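You operate a simulated robot arm through the tools that you are given. There is no shell and no other tool.

You run a simulated robot arm. Do the job below in one go: nothing can be reset, and whatever is moved stays where it is left.

## Task
Lock the side cover down and wipe the dust film off it.
Fine: both cover screws to locked; cover wipe back in its place. What is to be rubbed or washed off counts as gone when no trace of it is left.

It is judged by the outcome, as a careful person would: the job done as asked, and still so three seconds after it is handed in. It fails if anything else is knocked over, pushed out of place, dropped, spilled or broken. Lids that push on must go on centred and level and be pressed home; caps that screw on are set level and turned clockwise until they are tight.

## Robot
A 7-joint arm with a two-finger gripper, fixed in place. Base frame: the origin is on the floor under the middle of its stand, x ahead of it, y to its left, z up; the work surface is at about z = 760. Readings come in mm, rad, newtons and seconds.
With the tool pointing down near the work surface it reaches from about 380 to 780 mm from the base axis. Its first joint turns from -2.496 to 2.496 rad. Payload 2.45 kg.
Tool frame: the origin (TCP) lies between the finger pads and is the grasp point; the fingertips stand 26 mm ahead of it; z points along the fingers, y is the line along which they close. The gripper opens to 96 mm; its body begins 69 mm behind the TCP.
Orientation is told as [roll, pitch, yaw] about the base's x, y, z axes, in that order, counted from this pose: with the fingers straight down and closing along the base's y, the tool's x points along the base's -x, its y along +y and its z along -z.

## Interface
- The arm moves only by the tool nudge_tool. Its argument "commands" is a list that holds one entry, the list of rows, each a list of 7 numbers: the shift along the tool's x, y, z in mm, then the turn, a rotation vector about the tool's x, y, z in rad, then the closure in counts, from 0 (fully open) to 255 (shut). In form: [[[dx, dy, dz, wx, wy, wz, jaw], ...]]. A call has 1 to 20 rows; each row is the pose to reach, as a shift and turn from the pose commanded when the call began, along the tool's axes at that moment. A row lasts 0.2 s, in which the tool goes at most 50 mm and 0.15 rad; a call with a longer step from one row to the next is refused whole, and so is a gripper value outside its range. Where a pose cannot be reached the arm comes as near as it can. A force on the tool above 40 N (or 10 N above the force at the start of the call, whichever is more), or a blocked arm, ends the call early, and 0.2 s more pass. The fingers move at their own pace (about 50 mm/s each) and stop on an object; they squeeze with about 20 N. The grip force told is the motor's: it shows also when the fingers shut on nothing. Time passes only in rows, and 0.2 s behind the last, so rows that repeat a pose let the fingers close. The reply holds the time, the measured pose of the TCP, the force on the tool along the base axes, the opening and the grip force, in the units named above and with some noise, with the torque about the TCP (base axes, N m) and any sound that the robot's microphone picked up, and new pictures: "views" is both (left out), scene, wrist or none.
- Cameras (640 x 400 px; columns grow to the right, rows downward): "scene" is fixed at [54.6, -494.6, 1696.1]; the picture's right is [0.65, -0.76, 0.00], its down [-0.59, -0.50, -0.64] and it looks along [0.49, 0.41, -0.77] (base axes); focal length 352 px, centre (320, 200). "wrist" rides on the gripper at [82, 3, -98] in the tool frame; the picture's right is [-0.04, 1.00, 0.00], its down [-0.73, -0.03, -0.68] and it looks along [-0.68, -0.03, 0.73] (tool axes); focal length 256 px, centre (320, 200). There is no depth. A picture from a camera that has moved, and an enlarged one, comes with that camera's place and axes in the base frame and with its lens. The place of the scene camera against the robot may be out by one fixed shift of up to 12 mm in any direction.
- lift_body(by): slides the trunk up (or, below 0, down) by that many mm; the arm rides with it, the base frame stays. It gives what a move gives, with no picture.
- close_up(camera, box): a new picture of the part [left, top, right, bottom] of that camera's present view, enlarged. No time passes.
- job_done(): hands the job in; it is judged then, once.

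Nothing tells you positions but the pictures and the camera data. Unless the task says otherwise, let go and move clear before handing in.

The tools are called as name(argument=value, ...) on one line, values as JSON. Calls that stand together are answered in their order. nudge_tool: Moves the arm, as the interface text tells. Its arguments: {"type":"object","properties":{"commands":{"type":"array","items":{"type":"array","items":{"type":"array","items":{"type":"number"}}}},"views":{"type":"string","enum":["both","scene","wrist","none"]}},"required":["commands"]} The other tools are called the same way: lift_body (by) moves the trunk up or down; close_up (camera, box) takes an enlarged picture of a part of a camera's view; job_done () hands the job in.

At the start:

```text
time_s: 0.0
ee_pos: [405.5, -11.6, 1286.0]
tcp_rot: [0.001, 0.0, 0.001]
contact_force: [0.6, 0.9, 0.4]
ft_torque: [-0.02, 0.02, 0.03]
grip_width: 96.0
finger_force: 0.0
trunk travel left (down, up): [-575.0, 65.0]
```

scene: 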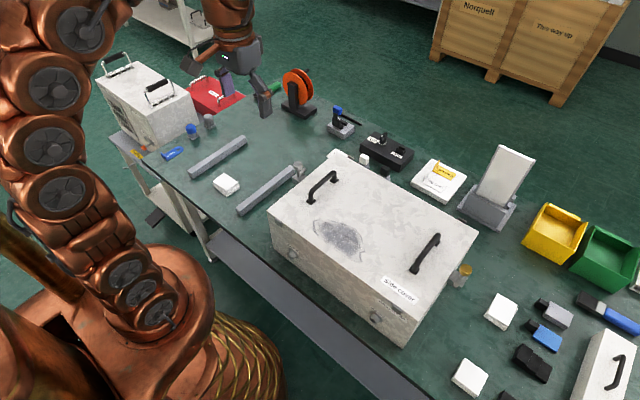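
wrist: 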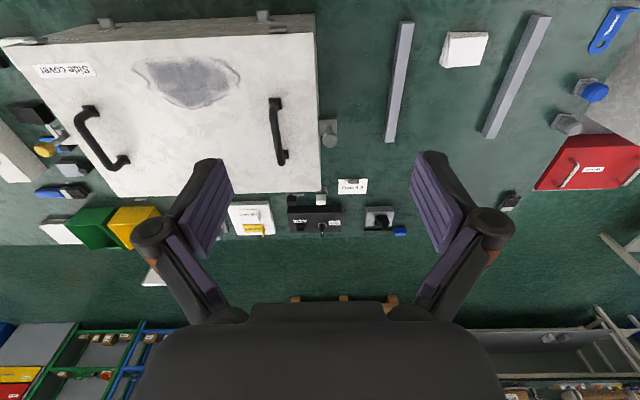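

I see a big white box with a side cover labelled "Side cover", a grey dust film on it, two handles, and various items around it. I'll take enlarged pictures to find the screws and the wipe.

close_up(camera="scene", box=[250, 140, 490, 350])

close_up(camera="scene", box=[440, 250, 640, 400])

close_up(camera="scene", box=[240, 60, 480, 210])

close_up(camera="scene", box=[90, 50, 310, 220])

close_up(camera="wrist", box=[0, 0, 340, 260])

```text
1.90 times, centred on (370, 245) of scene
camera zoom: at [54.6, -494.6, 1696.1], right [0.65, -0.76, 0.0], down [-0.59, -0.5, -0.64], along [0.49, 0.41, -0.77], focal length 671 px, centre (225, 114)
```

zoom: 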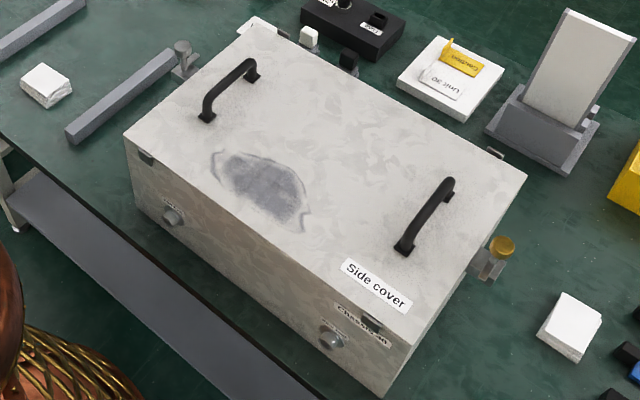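

```text
2.67 times, centred on (540, 325) of scene
camera zoom: at [54.6, -494.6, 1696.1], right [0.65, -0.76, 0.0], down [-0.59, -0.5, -0.64], along [0.49, 0.41, -0.77], focal length 939 px, centre (-267, -133)
```

zoom: 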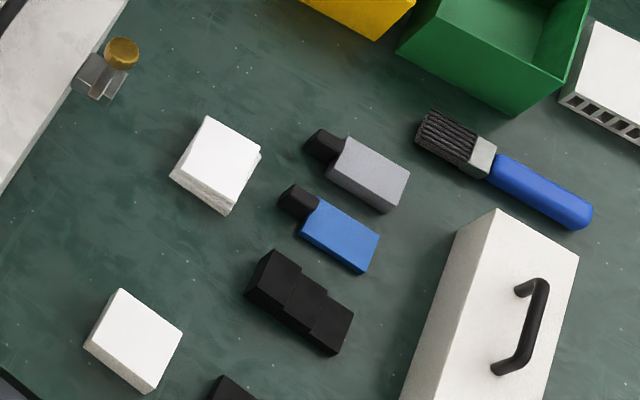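

```text
2.67 times, centred on (360, 135) of scene
camera zoom: at [54.6, -494.6, 1696.1], right [0.65, -0.76, 0.0], down [-0.59, -0.5, -0.64], along [0.49, 0.41, -0.77], focal length 939 px, centre (213, 373)
```

zoom: 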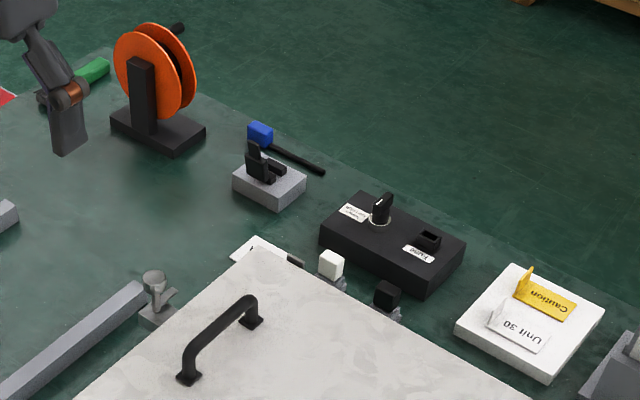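

```text
2.35 times, centred on (200, 135) of scene
camera zoom: at [54.6, -494.6, 1696.1], right [0.65, -0.76, 0.0], down [-0.59, -0.5, -0.64], along [0.49, 0.41, -0.77], focal length 828 px, centre (602, 353)
```

zoom: 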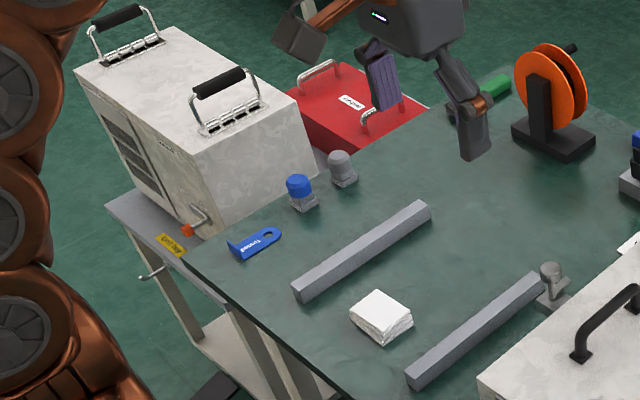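

```text
1.54 times, centred on (170, 130) of wrist
camera zoom: at [322.2, -8.1, 1384.0], right [0.04, 1.0, 0.0], down [0.73, -0.03, 0.68], along [0.68, -0.03, -0.73], focal length 394 px, centre (551, 308)
```

zoom: 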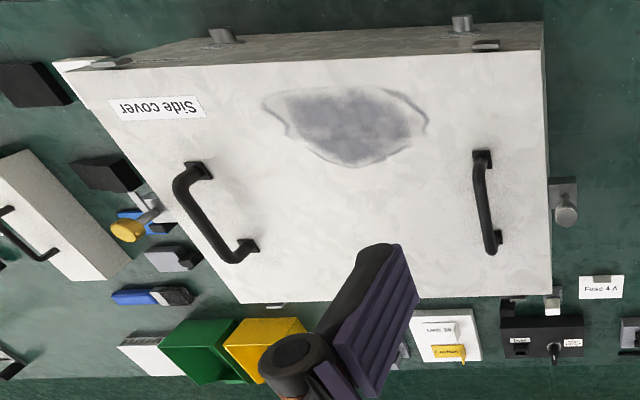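

The cover has knobs on the face toward the robot and something on each side; I need larger pictures to read the labels.

close_up(camera="scene", box=[360, 280, 424, 340])

close_up(camera="scene", box=[265, 205, 329, 269])

close_up(camera="scene", box=[435, 250, 495, 295])

close_up(camera="scene", box=[270, 145, 400, 215])

close_up(camera="wrist", box=[90, 0, 300, 60])

close_up(camera="wrist", box=[0, 80, 130, 280])

close_up(camera="wrist", box=[220, 160, 420, 260])

close_up(camera="wrist", box=[300, 0, 640, 220])

```text
6.67 times, centred on (392, 310) of scene
camera zoom: at [54.6, -494.6, 1696.1], right [0.65, -0.76, 0.0], down [-0.59, -0.5, -0.64], along [0.49, 0.41, -0.77], focal length 2347 px, centre (-160, -533)
```

zoom: 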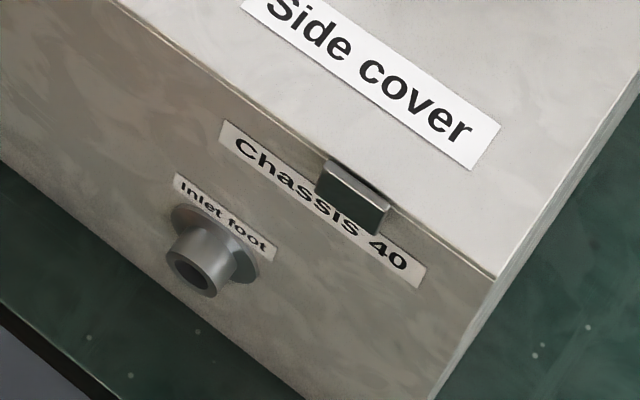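

```text
6.25 times, centred on (297, 237) of scene
camera zoom: at [54.6, -494.6, 1696.1], right [0.65, -0.76, 0.0], down [-0.59, -0.5, -0.64], along [0.49, 0.41, -0.77], focal length 2201 px, centre (464, -31)
```

zoom: 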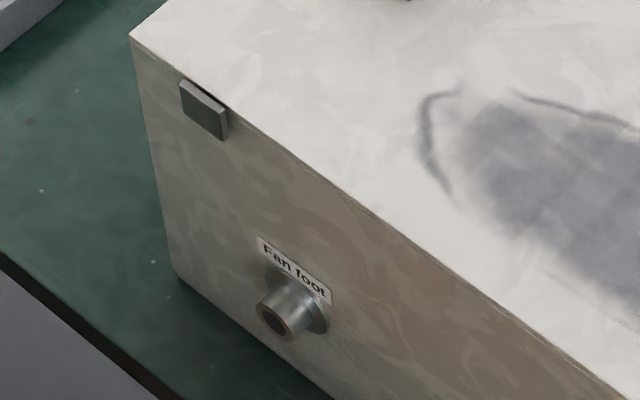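

```text
8.89 times, centred on (465, 272) of scene
camera zoom: at [54.6, -494.6, 1696.1], right [0.65, -0.76, 0.0], down [-0.59, -0.5, -0.64], along [0.49, 0.41, -0.77], focal length 3130 px, centre (-969, -444)
```

zoom: 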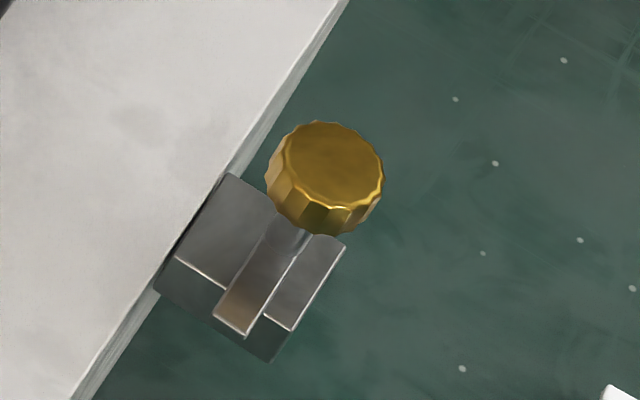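

```text
4.92 times, centred on (335, 180) of scene
camera zoom: at [54.6, -494.6, 1696.1], right [0.65, -0.76, 0.0], down [-0.59, -0.5, -0.64], along [0.49, 0.41, -0.77], focal length 1733 px, centre (246, 298)
```

zoom: 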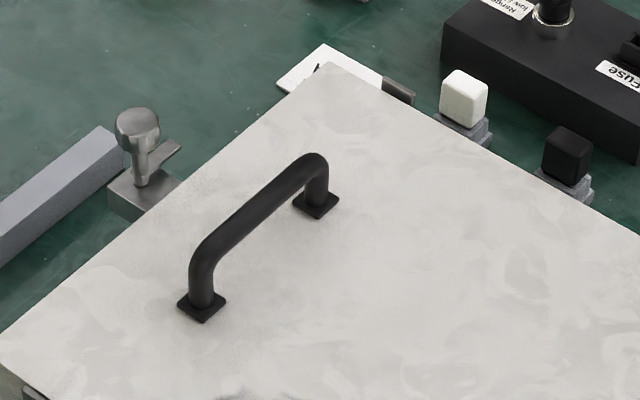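

```text
3.05 times, centred on (195, 30) of wrist
camera zoom: at [322.2, -8.1, 1384.0], right [0.04, 1.0, 0.0], down [0.73, -0.03, 0.68], along [0.68, -0.03, -0.73], focal length 780 px, centre (701, 718)
```

zoom: 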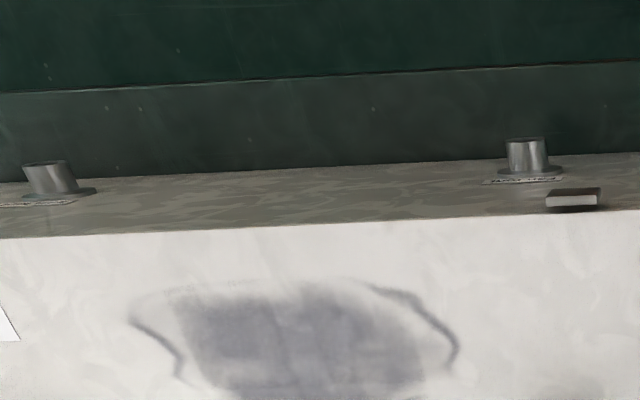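

```text
2.00 times, centred on (65, 180) of wrist
camera zoom: at [322.2, -8.1, 1384.0], right [0.04, 1.0, 0.0], down [0.73, -0.03, 0.68], along [0.68, -0.03, -0.73], focal length 512 px, centre (830, 240)
```

zoom: 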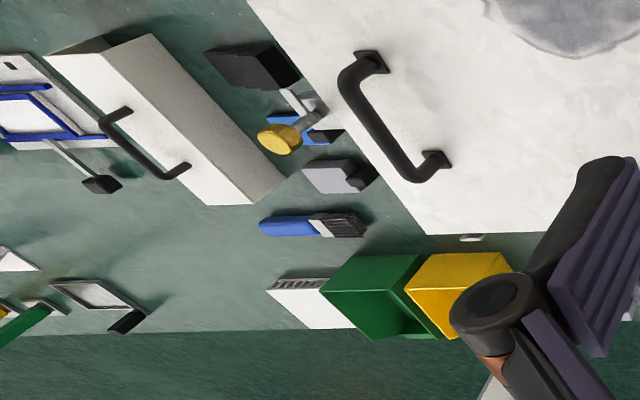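

```text
3.20 times, centred on (320, 210) of wrist
camera zoom: at [322.2, -8.1, 1384.0], right [0.04, 1.0, 0.0], down [0.73, -0.03, 0.68], along [0.68, -0.03, -0.73], focal length 819 px, centre (320, 168)
```

zoom: 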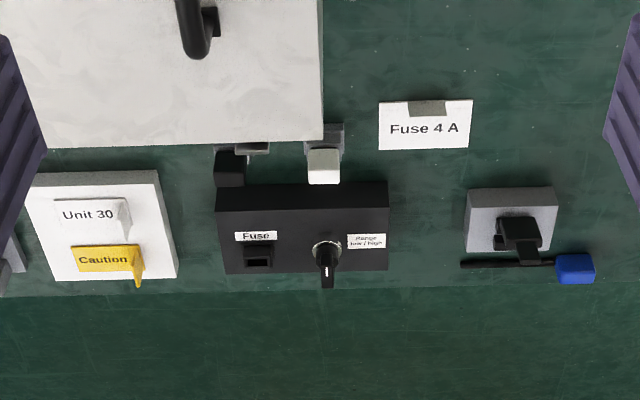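

```text
1.82 times, centred on (470, 110) of wrist
camera zoom: at [322.2, -8.1, 1384.0], right [0.04, 1.0, 0.0], down [0.73, -0.03, 0.68], along [0.68, -0.03, -0.73], focal length 465 px, centre (47, 364)
```

zoom: 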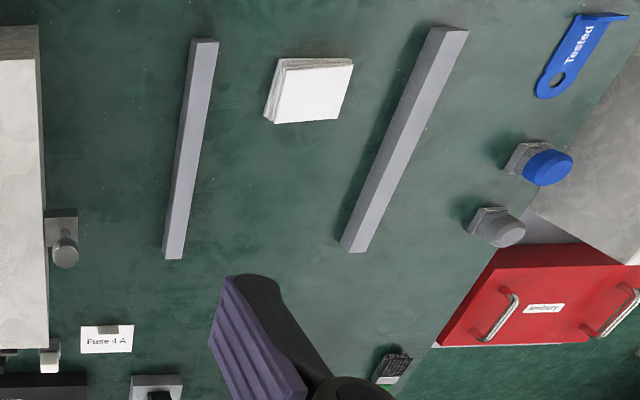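

The front knobs are just feet; the grey post on the left side and the brass knob on the right look like candidates for the cover screws. I'll zoom further on these and on the white pads that may be the wipe.

close_up(camera="wrist", box=[305, 100, 355, 160])

close_up(camera="wrist", box=[20, 110, 110, 180])

close_up(camera="scene", box=[205, 165, 250, 200])

close_up(camera="scene", box=[475, 285, 585, 360])

close_up(camera="scene", box=[440, 340, 560, 400])

close_up(camera="scene", box=[180, 60, 330, 150])

close_up(camera="scene", box=[90, 50, 240, 220])

```text
6.67 times, centred on (330, 130) of wrist
camera zoom: at [322.2, -8.1, 1384.0], right [0.04, 1.0, 0.0], down [0.73, -0.03, 0.68], along [0.68, -0.03, -0.73], focal length 1707 px, centre (253, 667)
```

zoom: 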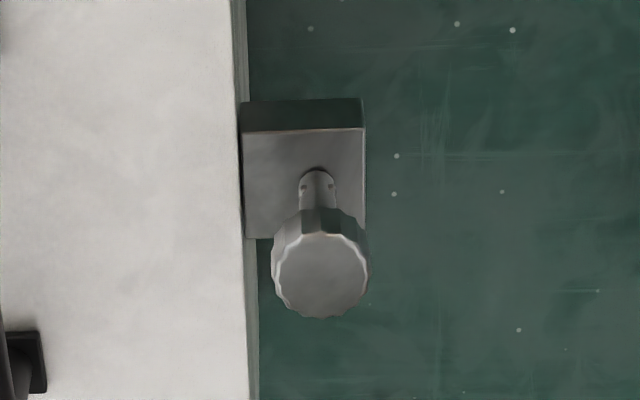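

```text
5.71 times, centred on (65, 145) of wrist
camera zoom: at [322.2, -8.1, 1384.0], right [0.04, 1.0, 0.0], down [0.73, -0.03, 0.68], along [0.68, -0.03, -0.73], focal length 1463 px, centre (1777, 514)
```

zoom: 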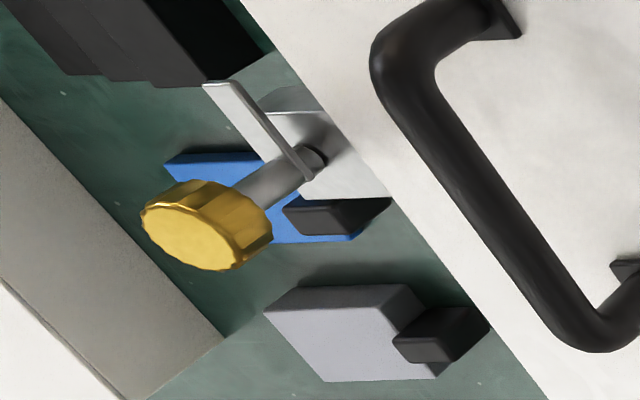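

```text
11.43 times, centred on (228, 182) of scene
camera zoom: at [54.6, -494.6, 1696.1], right [0.65, -0.76, 0.0], down [-0.59, -0.5, -0.64], along [0.49, 0.41, -0.77], focal length 4024 px, centre (1377, 400)
```

zoom: 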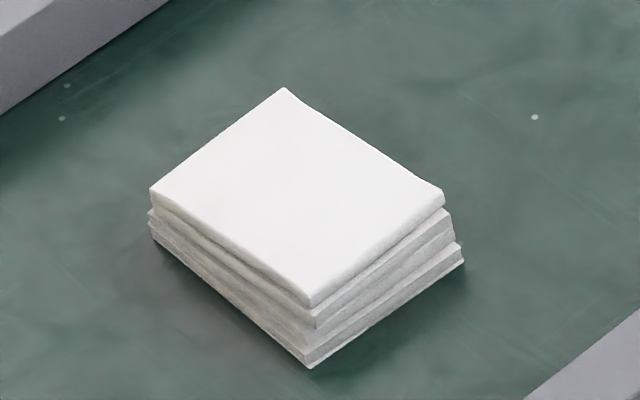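

```text
5.33 times, centred on (530, 322) of scene
camera zoom: at [54.6, -494.6, 1696.1], right [0.65, -0.76, 0.0], down [-0.59, -0.5, -0.64], along [0.49, 0.41, -0.77], focal length 1878 px, centre (-800, -453)
```

zoom: 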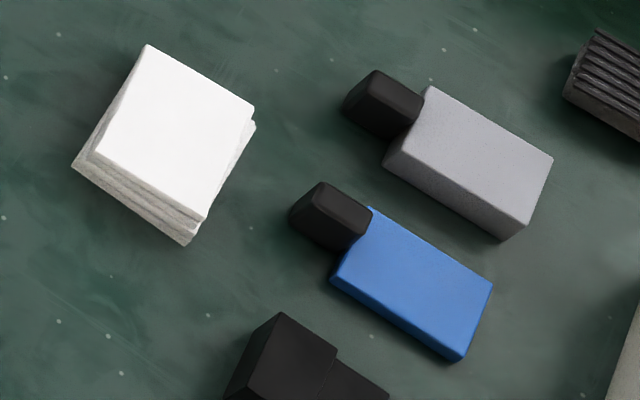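

```text
5.33 times, centred on (500, 370) of scene
camera zoom: at [54.6, -494.6, 1696.1], right [0.65, -0.76, 0.0], down [-0.59, -0.5, -0.64], along [0.49, 0.41, -0.77], focal length 1878 px, centre (-640, -707)
```

zoom: 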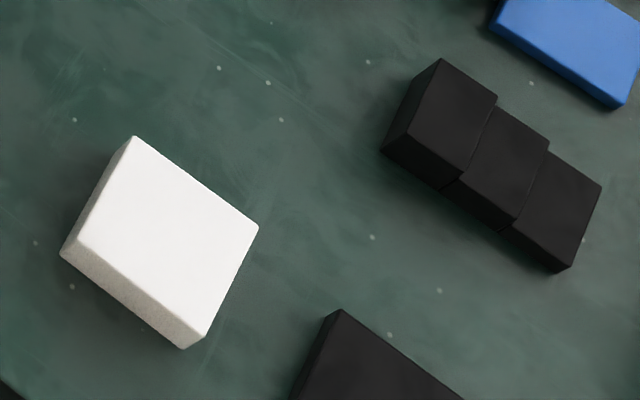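

```text
4.27 times, centred on (255, 105) of scene
camera zoom: at [54.6, -494.6, 1696.1], right [0.65, -0.76, 0.0], down [-0.59, -0.5, -0.64], along [0.49, 0.41, -0.77], focal length 1502 px, centre (597, 605)
```

zoom: 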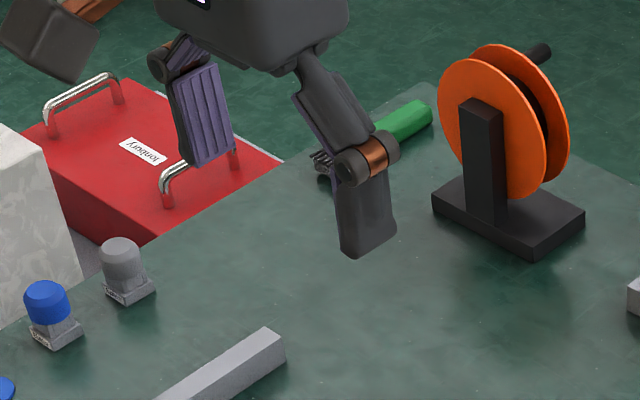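

```text
2.35 times, centred on (165, 135) of scene
camera zoom: at [54.6, -494.6, 1696.1], right [0.65, -0.76, 0.0], down [-0.59, -0.5, -0.64], along [0.49, 0.41, -0.77], focal length 828 px, centre (685, 353)
```

zoom: 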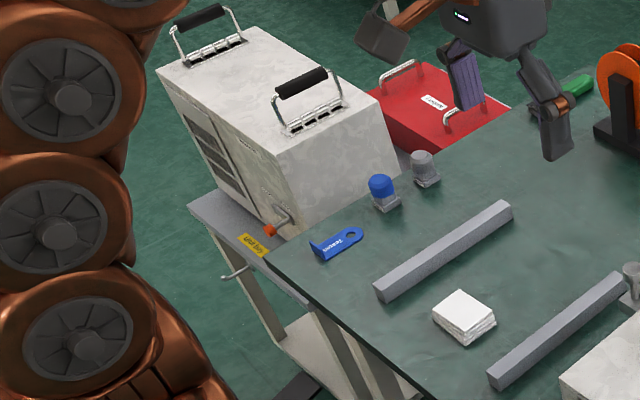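

The grey and brass knobs sit at the middle of the cover's left and right sides, near z≈950-1000. I still need to tell which pad is the cover wipe, so I'll look at more details before moving.

close_up(camera="wrist", box=[425, 20, 505, 80])

close_up(camera="scene", box=[120, 140, 190, 170])

close_up(camera="scene", box=[540, 200, 640, 400])

close_up(camera="wrist", box=[0, 60, 60, 130])

close_up(camera="wrist", box=[0, 160, 100, 260])

close_up(camera="wrist", box=[0, 300, 180, 400])

close_up(camera="scene", box=[440, 0, 640, 100])

```text
6.67 times, centred on (465, 50) of wrist
camera zoom: at [322.2, -8.1, 1384.0], right [0.04, 1.0, 0.0], down [0.73, -0.03, 0.68], along [0.68, -0.03, -0.73], focal length 1707 px, centre (-647, 1200)
```

zoom: 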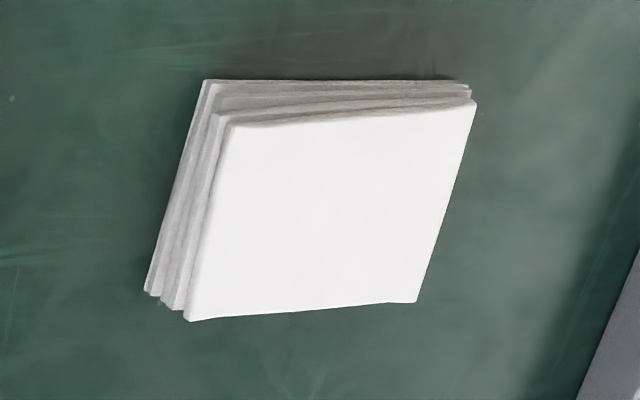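

```text
9.14 times, centred on (155, 155) of scene
camera zoom: at [54.6, -494.6, 1696.1], right [0.65, -0.76, 0.0], down [-0.59, -0.5, -0.64], along [0.49, 0.41, -0.77], focal length 3219 px, centre (1829, 611)
```

zoom: 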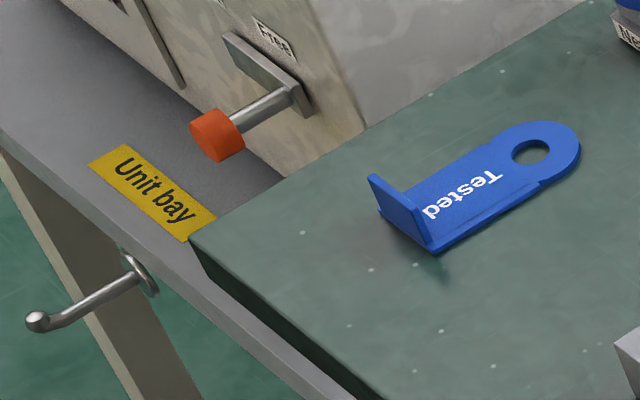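

```text
2.00 times, centred on (590, 300) of scene
camera zoom: at [54.6, -494.6, 1696.1], right [0.65, -0.76, 0.0], down [-0.59, -0.5, -0.64], along [0.49, 0.41, -0.77], focal length 704 px, centre (-220, 0)
```

zoom: 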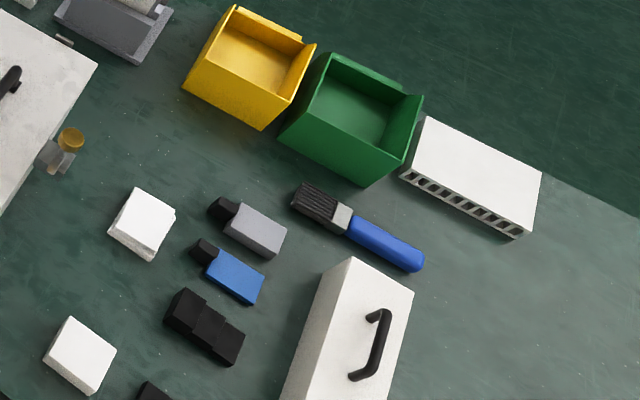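

```text
5.71 times, centred on (30, 95) of wrist
camera zoom: at [322.2, -8.1, 1384.0], right [0.04, 1.0, 0.0], down [0.73, -0.03, 0.68], along [0.68, -0.03, -0.73], focal length 1463 px, centre (1977, 800)
```

zoom: 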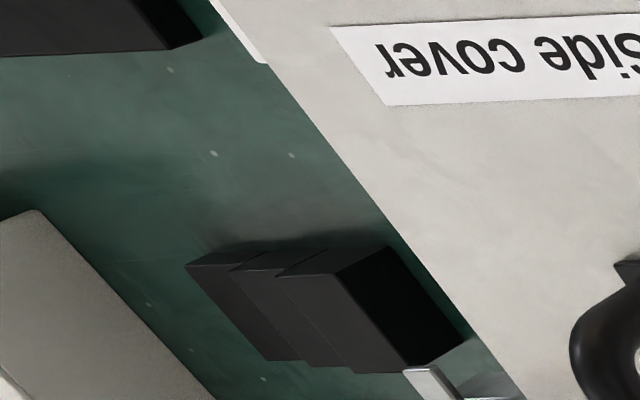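

```text
4.00 times, centred on (50, 210) of wrist
camera zoom: at [322.2, -8.1, 1384.0], right [0.04, 1.0, 0.0], down [0.73, -0.03, 0.68], along [0.68, -0.03, -0.73], focal length 1024 px, centre (1400, 160)
```

zoom: 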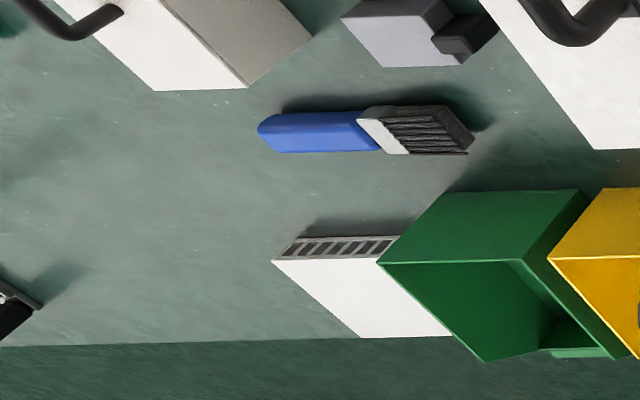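

```text
3.56 times, centred on (90, 350) of wrist
camera zoom: at [322.2, -8.1, 1384.0], right [0.04, 1.0, 0.0], down [0.73, -0.03, 0.68], along [0.68, -0.03, -0.73], focal length 910 px, centre (1138, -333)
```

zoom: 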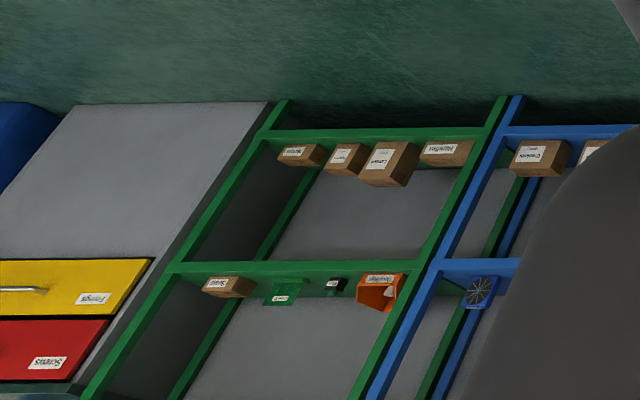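

```text
3.20 times, centred on (540, 50) of scene
camera zoom: at [54.6, -494.6, 1696.1], right [0.65, -0.76, 0.0], down [-0.59, -0.5, -0.64], along [0.49, 0.41, -0.77], focal length 1127 px, centre (-384, 680)
```

zoom: 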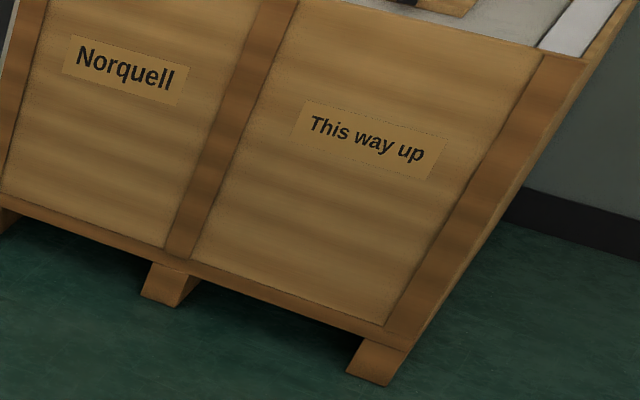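

Pad A between the two grey rails (≈[475, 290]) is the only folded cloth well within reach. I'll check the labels on the blue/grey capped items and the rest of the far table, then move closer.

close_up(camera="scene", box=[180, 105, 230, 145])

close_up(camera="scene", box=[410, 150, 530, 225])

close_up(camera="scene", box=[300, 200, 380, 260])

close_up(camera="scene", box=[285, 150, 320, 190])

nudge_tool(commands=[[[0, 30, 30, 0, 0, 0, 0], [0, 60, 60, 0, 0, 0, 0]]])

```text
10.00 times, centred on (205, 125) of scene
camera zoom: at [54.6, -494.6, 1696.1], right [0.65, -0.76, 0.0], down [-0.59, -0.5, -0.64], along [0.49, 0.41, -0.77], focal length 3521 px, centre (1470, 950)
```

zoom: 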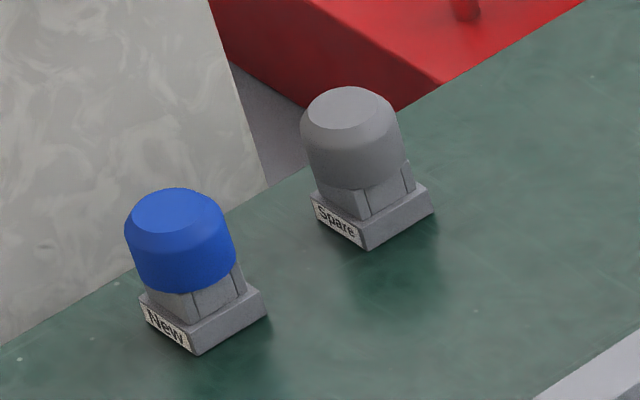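

```text
5.33 times, centred on (470, 188) of scene
camera zoom: at [54.6, -494.6, 1696.1], right [0.65, -0.76, 0.0], down [-0.59, -0.5, -0.64], along [0.49, 0.41, -0.77], focal length 1878 px, centre (-480, 267)
```

zoom: 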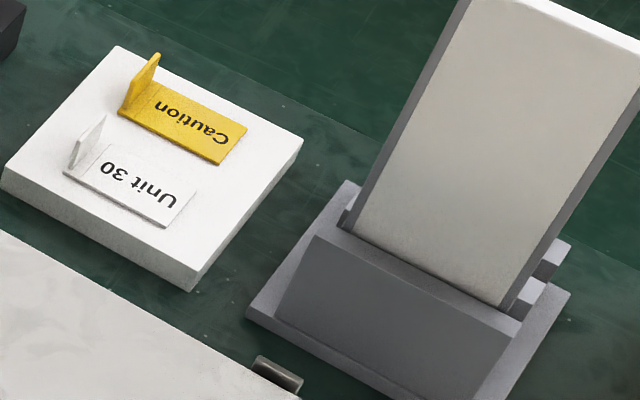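

```text
6.67 times, centred on (340, 230) of scene
camera zoom: at [54.6, -494.6, 1696.1], right [0.65, -0.76, 0.0], down [-0.59, -0.5, -0.64], along [0.49, 0.41, -0.77], focal length 2347 px, centre (187, 0)
```

zoom: 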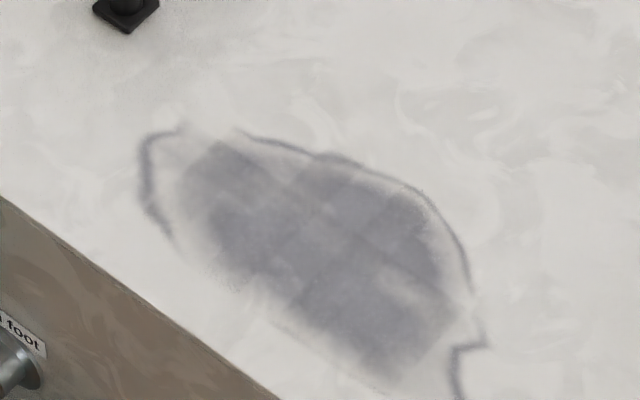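

```text
10.00 times, centred on (302, 170) of scene
camera zoom: at [54.6, -494.6, 1696.1], right [0.65, -0.76, 0.0], down [-0.59, -0.5, -0.64], along [0.49, 0.41, -0.77], focal length 3521 px, centre (495, 500)
```

zoom: 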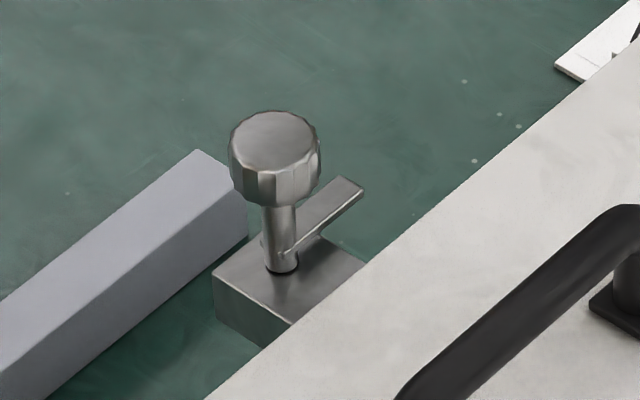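

```text
time_s: 0.6
ee_pos: [405.2, 50.0, 1226.3]
tcp_rot: [0.0, 0.0, 0.0]
contact_force: [-0.1, -1.2, -1.1]
ft_torque: [0.0, 0.01, -0.03]
grip_width: 96.1
finger_force: 0.0
trunk travel left (down, up): [-575.0, 65.0]
camera wrist: at [322.6, 53.9, 1324.3], right [0.04, 1.0, 0.0], down [0.73, -0.03, 0.68], along [0.68, -0.03, -0.73], focal length 256 px, centre (320, 200)
```

scene: 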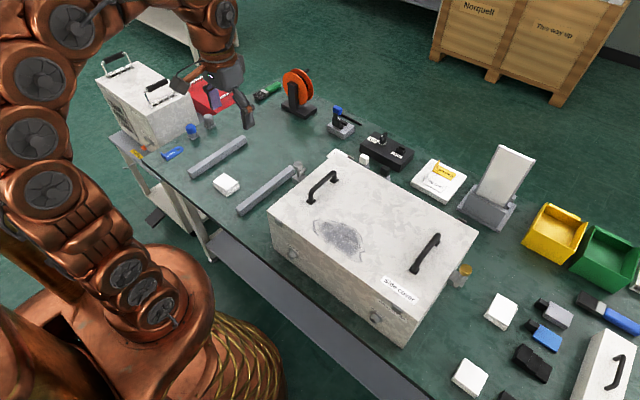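
wrist: 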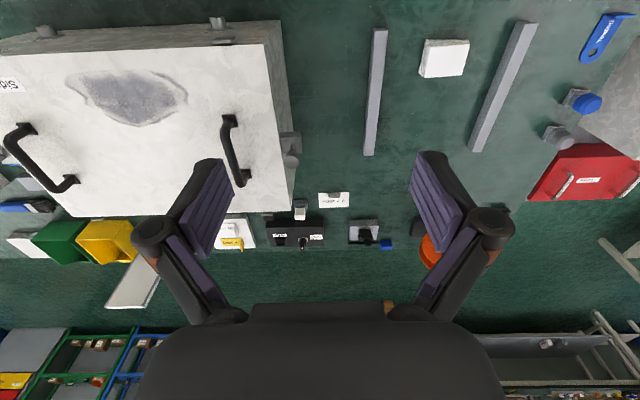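

The screws have a pawl bar each that now lies parallel to the cover's sides (grey → +x, brass → −x), so they look unlocked; a clockwise quarter turn would swing each over the cover. I'll move in for a closer look at the grey one.

nudge_tool(commands=[[[-10, -15, 40, 0, 0, 0, 0], [-20, -30, 80, 0, 0, 0, 0], [-38, -50, 115, 0, 0, 0, 0]]], views="wrist")

```text
time_s: 1.4
ee_pos: [443.3, 0.3, 1110.4]
tcp_rot: [0.0, -0.002, 0.002]
contact_force: [0.4, 0.2, 0.6]
ft_torque: [-0.01, 0.01, 0.05]
grip_width: 96.2
finger_force: 0.1
trunk travel left (down, up): [-575.0, 65.0]
camera wrist: at [361.3, 2.5, 1208.3], right [0.04, 1.0, 0.0], down [0.73, -0.03, 0.68], along [0.68, -0.03, -0.73], focal length 256 px, centre (320, 200)
```

wrist: 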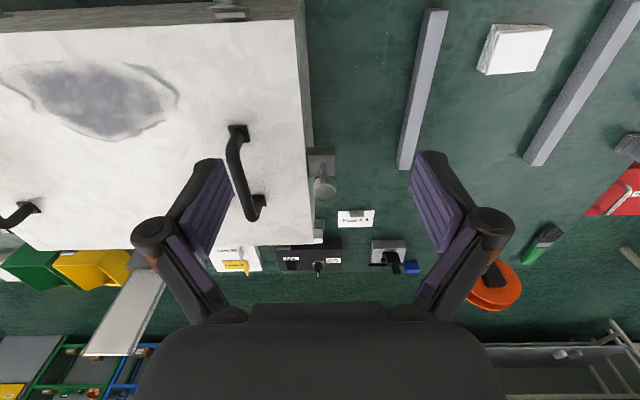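

close_up(camera="wrist", box=[280, 130, 360, 210])

close_up(camera="wrist", box=[220, 100, 340, 240])

close_up(camera="wrist", box=[460, 10, 580, 90])

```text
5.00 times, centred on (320, 170) of wrist
camera zoom: at [361.3, 2.5, 1208.3], right [0.04, 1.0, 0.0], down [0.73, -0.03, 0.68], along [0.68, -0.03, -0.73], focal length 1280 px, centre (320, 350)
```

zoom: 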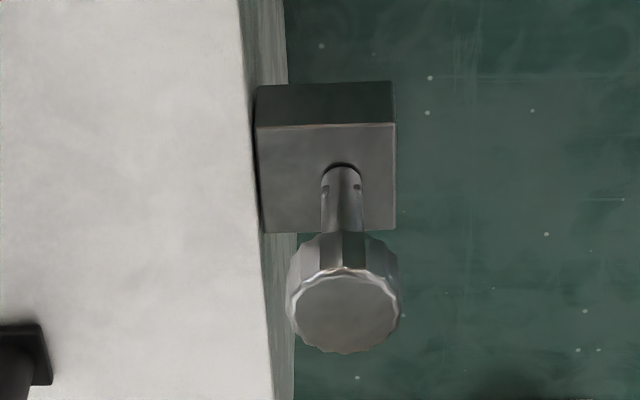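

```text
2.86 times, centred on (280, 170) of wrist
camera zoom: at [361.3, 2.5, 1208.3], right [0.04, 1.0, 0.0], down [0.73, -0.03, 0.68], along [0.68, -0.03, -0.73], focal length 731 px, centre (434, 286)
```

zoom: 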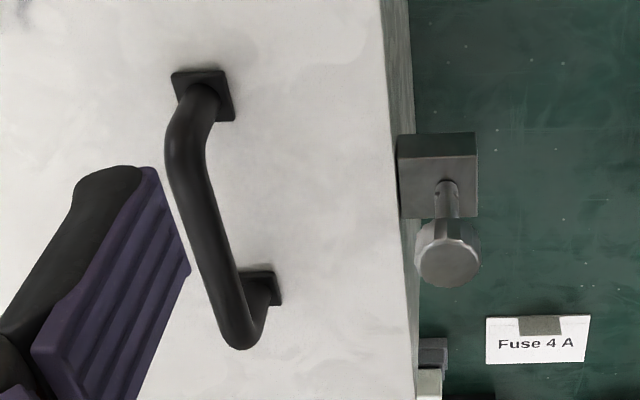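

```text
5.00 times, centred on (520, 50) of wrist
camera zoom: at [361.3, 2.5, 1208.3], right [0.04, 1.0, 0.0], down [0.73, -0.03, 0.68], along [0.68, -0.03, -0.73], focal length 1280 px, centre (-680, 950)
```

zoom: 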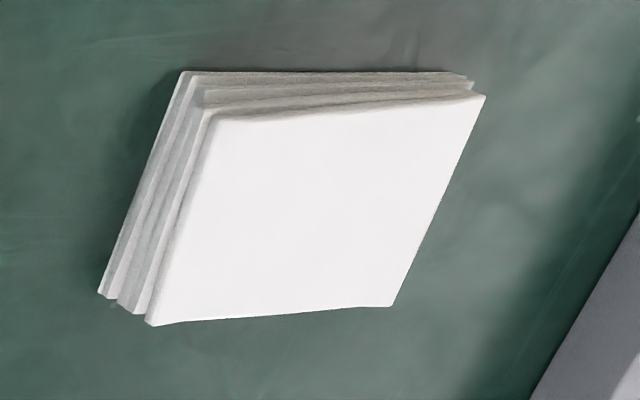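

The grey knob centre is at about [547, 0, 996 top], Ø≈25 mm; the nearest handle is at y≈−90, so there's room. I'll go above the grey knob with the fingers turned +60° so I can then turn it clockwise.

nudge_tool(commands=[[[-15, 0, 7, 0, 0, -0.15, 110], [-30, 0, 14, 0, 0, -0.3, 110], [-45, 0, 21, 0, 0, -0.45, 110], [-60, 0, 28, 0, 0, -0.6, 110], [-75, 0, 35, 0, 0, -0.75, 110], [-90, -0.5, 42, 0, 0, -0.9, 110], [-104, -0.5, 50, 0, 0, -1.04, 110], [-104, -0.5, 50, 0, 0, -1.04, 110]]])

```text
time_s: 3.2
ee_pos: [546.3, -0.8, 1060.5]
tcp_rot: [0.001, 0.0, 1.041]
contact_force: [0.3, -0.7, 0.2]
ft_torque: [-0.02, 0.02, -0.04]
grip_width: 54.6
finger_force: 0.0
trunk travel left (down, up): [-575.0, 65.0]
camera wrist: at [501.7, -71.0, 1159.4], right [-0.84, 0.54, 0.0], down [0.4, 0.62, 0.68], along [0.37, 0.57, -0.73], focal length 256 px, centre (320, 200)
```

scene: 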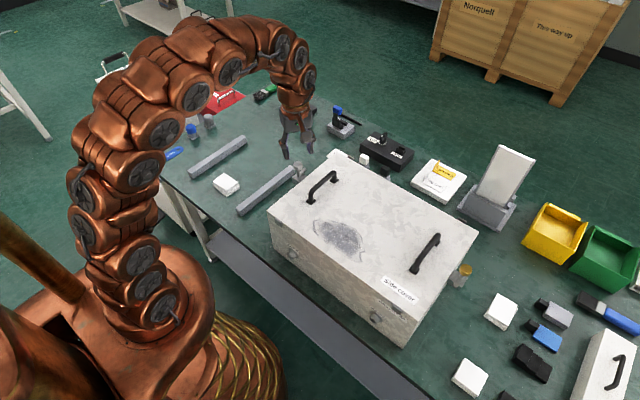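
wrist: 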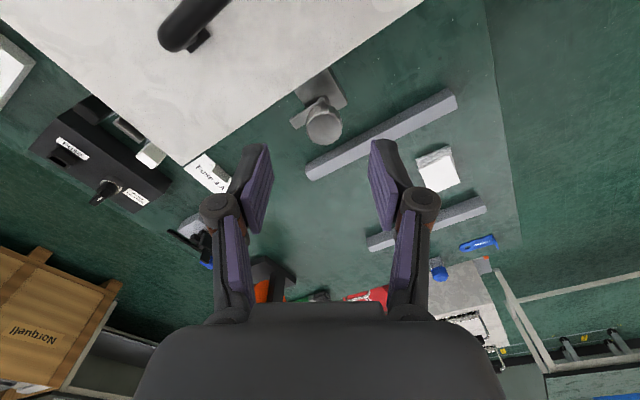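

close_up(camera="wrist", box=[270, 50, 370, 150])

close_up(camera="scene", box=[265, 110, 345, 200])

```text
4.00 times, centred on (320, 100) of wrist
camera zoom: at [501.7, -71.0, 1159.4], right [-0.84, 0.54, 0.0], down [0.4, 0.62, 0.68], along [0.37, 0.57, -0.73], focal length 1024 px, centre (320, 600)
```

zoom: 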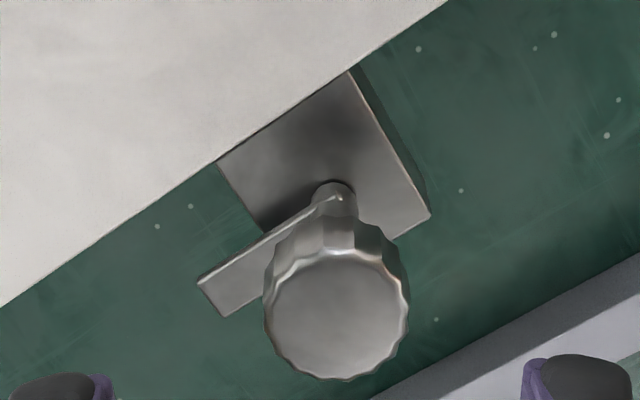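

```text
4.44 times, centred on (305, 155) of scene
camera zoom: at [54.6, -494.6, 1696.1], right [0.65, -0.76, 0.0], down [-0.59, -0.5, -0.64], along [0.49, 0.41, -0.77], focal length 1565 px, centre (387, 400)
```

zoom: 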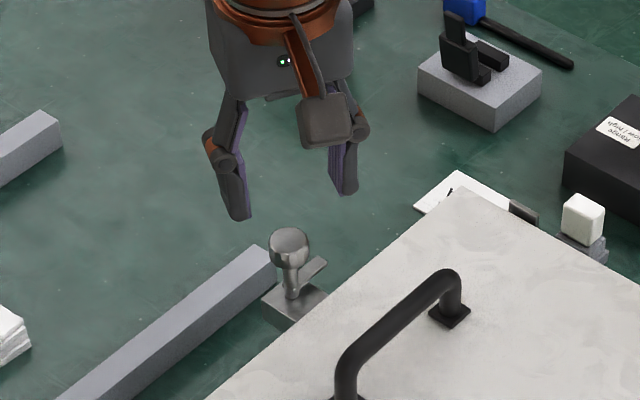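

The knob is directly under the gripper (≈[546, 1]). I'll descend so the fingertips straddle the knob and close on it.

nudge_tool(commands=[[[-1.2, 0.4, 20, 0, 0, 0, 110], [-1.2, 0.4, 40, 0, 0, 0, 110], [-1.2, 0.4, 56, 0, 0, 0, 110], [-1.2, 0.4, 56, 0, 0, 0, 255], [-1.2, 0.4, 56, 0, 0, 0, 255], [-1.2, 0.4, 56, 0, 0, 0, 255], [-1.2, 0.4, 56, 0, 0, 0, 255]]])

```text
time_s: 4.8
ee_pos: [545.3, 2.2, 1004.8]
tcp_rot: [0.001, 0.001, 1.042]
contact_force: [-22.2, 10.2, -2.3]
ft_torque: [0.31, 0.32, -0.03]
grip_width: 24.2
finger_force: 45.1
trunk travel left (down, up): [-575.0, 65.0]
camera wrist: at [500.8, -67.6, 1103.2], right [-0.84, 0.54, 0.0], down [0.4, 0.62, 0.68], along [0.36, 0.57, -0.73], focal length 256 px, centre (320, 200)
```

scene: 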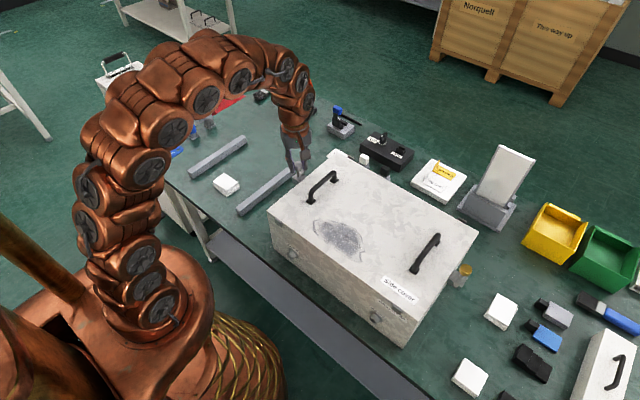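
wrist: 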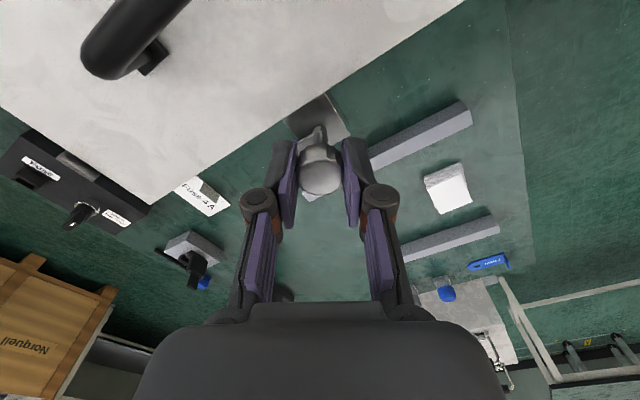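

I've got the knob, but with a sideways load of about 24 N because it's ~1.6 mm off-centre along the closing axis. I'll relax that and begin a clockwise turn.

nudge_tool(commands=[[[0, 0.8, 0, 0, 0, 0, 255], [0, 1.7, 0, 0, 0, 0, 255], [0, 1.7, 0, 0, 0, 0.1, 255], [0, 1.7, 0, 0, 0, 0.2, 255]]])

```text
time_s: 5.8
ee_pos: [545.3, 1.4, 1005.2]
tcp_rot: [-0.003, 0.0, 0.84]
contact_force: [-8.0, 8.2, 1.4]
ft_torque: [-0.5, 0.71, 0.06]
grip_width: 24.0
finger_force: 45.0
trunk travel left (down, up): [-575.0, 65.0]
camera wrist: at [487.5, -57.4, 1103.1], right [-0.72, 0.7, 0.0], down [0.51, 0.53, 0.68], along [0.47, 0.49, -0.73], focal length 256 px, centre (320, 200)
```

scene: 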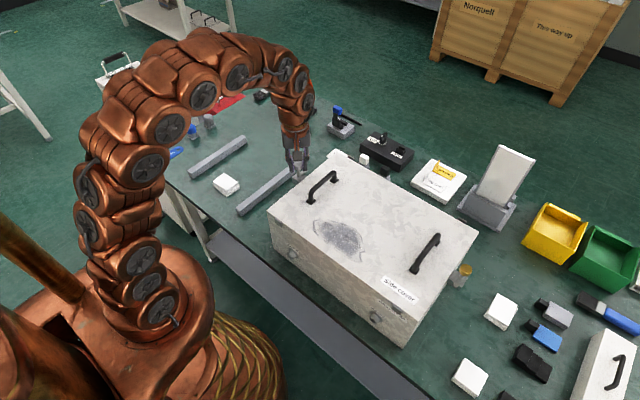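
wrist: 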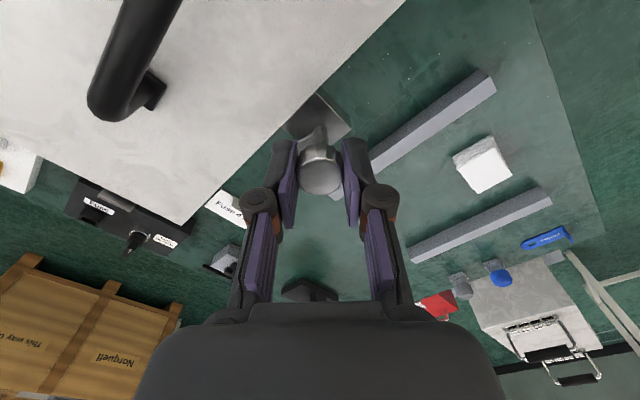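

close_up(camera="scene", box=[275, 130, 325, 190])

close_up(camera="wrist", box=[270, 80, 370, 210])

```text
6.67 times, centred on (300, 160) of scene
camera zoom: at [54.6, -494.6, 1696.1], right [0.65, -0.76, 0.0], down [-0.59, -0.5, -0.64], along [0.49, 0.41, -0.77], focal length 2347 px, centre (453, 467)
```

zoom: 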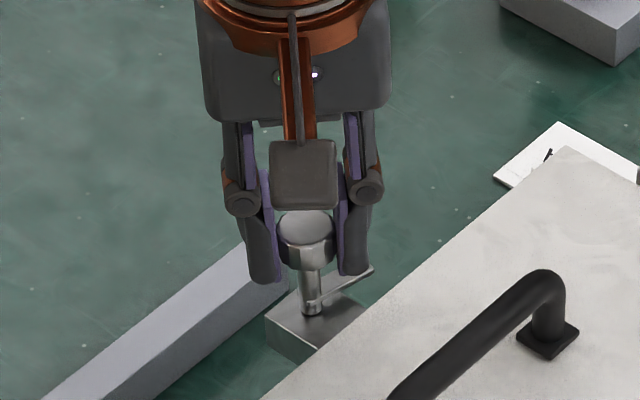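

```text
3.08 times, centred on (320, 145) of wrist
camera zoom: at [487.5, -57.4, 1103.1], right [-0.72, 0.7, 0.0], down [0.51, 0.53, 0.68], along [0.47, 0.49, -0.73], focal length 788 px, centre (320, 369)
```

zoom: 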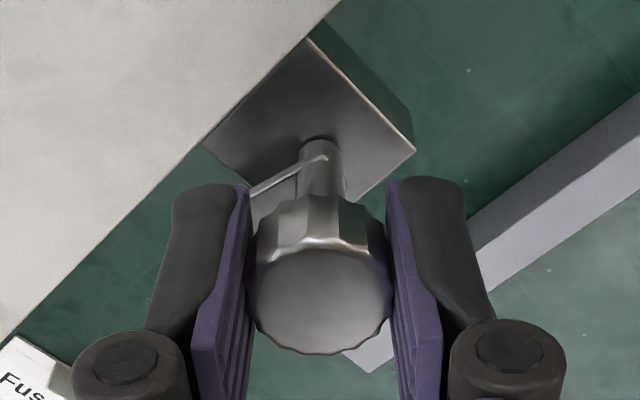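

The knob turns with the gripper and the pawl is swinging clockwise toward the cover. I'll continue the turn toward a full quarter.

nudge_tool(commands=[[[0, 0.6, 0, 0, 0, 0.13, 255], [0, 0.6, 0, 0, 0, 0.26, 255], [0, 0.6, 0, 0, 0, 0.39, 255], [0, 0.6, 0, 0, 0, 0.52, 255], [0, 0.6, 0, 0, 0, 0.65, 255], [0, 0.6, 0, 0, 0, 0.78, 255], [0, 0.6, 0, 0, 0, 0.91, 255]]])

```text
time_s: 7.4
ee_pos: [545.5, 1.0, 1005.3]
tcp_rot: [0.001, -0.002, -0.071]
contact_force: [3.6, 0.4, 9.3]
ft_torque: [0.1, -0.17, 0.0]
grip_width: 24.3
finger_force: 45.6
trunk travel left (down, up): [-575.0, 65.0]
camera wrist: at [463.6, 9.6, 1103.0], right [0.11, 0.99, 0.0], down [0.73, -0.08, 0.68], along [0.68, -0.08, -0.73], focal length 256 px, centre (320, 200)
```

scene: 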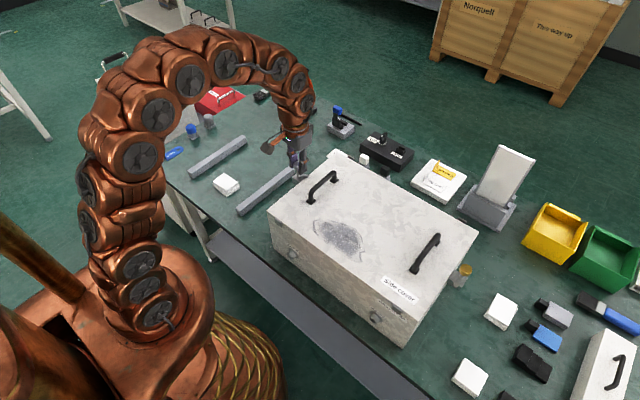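
wrist: 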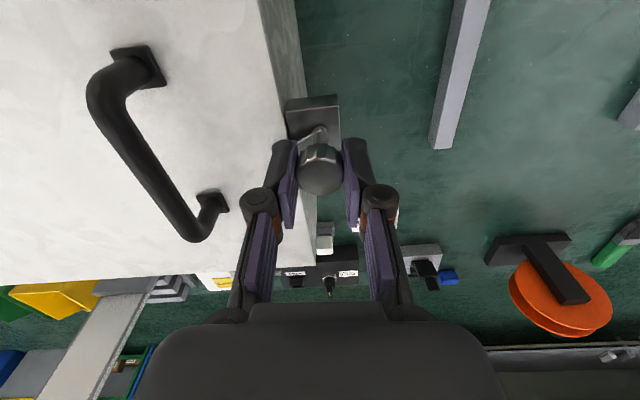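

close_up(camera="wrist", box=[270, 80, 370, 210])

close_up(camera="scene", box=[275, 130, 325, 190])

```text
3.08 times, centred on (320, 145) of wrist
camera zoom: at [463.6, 9.6, 1103.0], right [0.11, 0.99, 0.0], down [0.73, -0.08, 0.68], along [0.68, -0.08, -0.73], focal length 788 px, centre (320, 369)
```

zoom: 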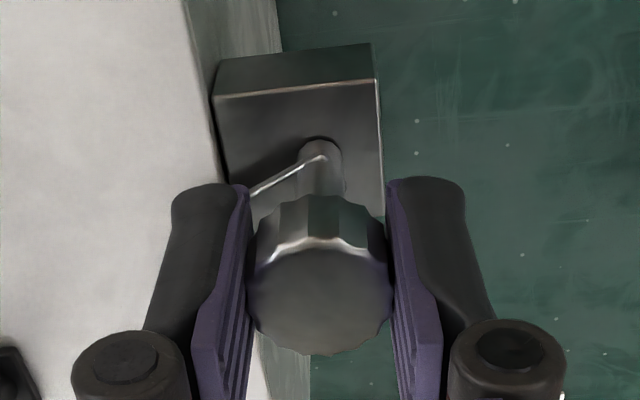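

```text
6.67 times, centred on (300, 160) of scene
camera zoom: at [54.6, -494.6, 1696.1], right [0.65, -0.76, 0.0], down [-0.59, -0.5, -0.64], along [0.49, 0.41, -0.77], focal length 2347 px, centre (453, 467)
```

zoom: 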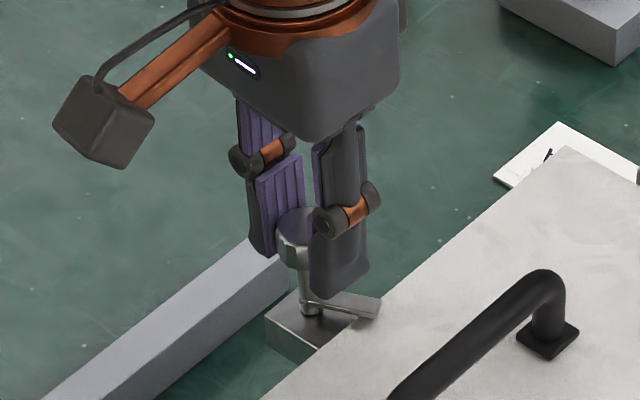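

The pawl has swung about 64° and reaches the cover edge. I'll continue the remaining turn in small steps and watch torque.

nudge_tool(commands=[[[0, 0, 0, 0, 0, 0.1, 255], [0, 0, 0, 0, 0, 0.2, 255], [0, 0, 0, 0, 0, 0.3, 255]]])

```text
time_s: 8.2
ee_pos: [546.2, 0.8, 1004.5]
tcp_rot: [-0.001, 0.002, -0.371]
contact_force: [8.3, -5.8, 0.8]
ft_torque: [-0.34, -0.45, 0.02]
grip_width: 23.8
finger_force: 45.1
trunk travel left (down, up): [-575.0, 65.0]
camera wrist: at [469.9, 33.0, 1103.0], right [0.4, 0.92, 0.0], down [0.67, -0.29, 0.68], along [0.62, -0.27, -0.73], focal length 256 px, centre (320, 200)
```

scene: 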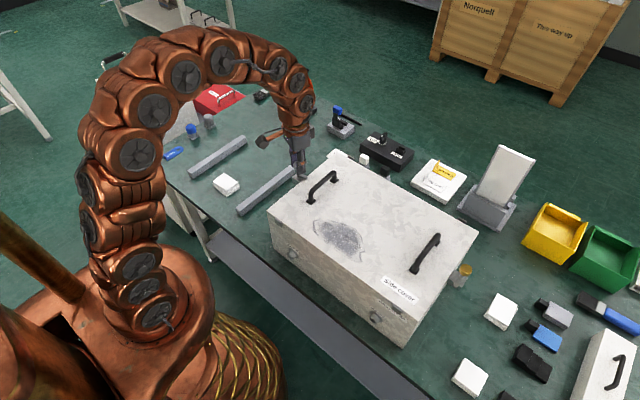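
wrist: 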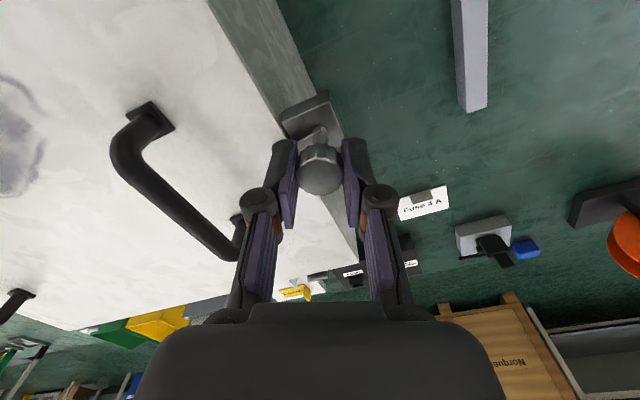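

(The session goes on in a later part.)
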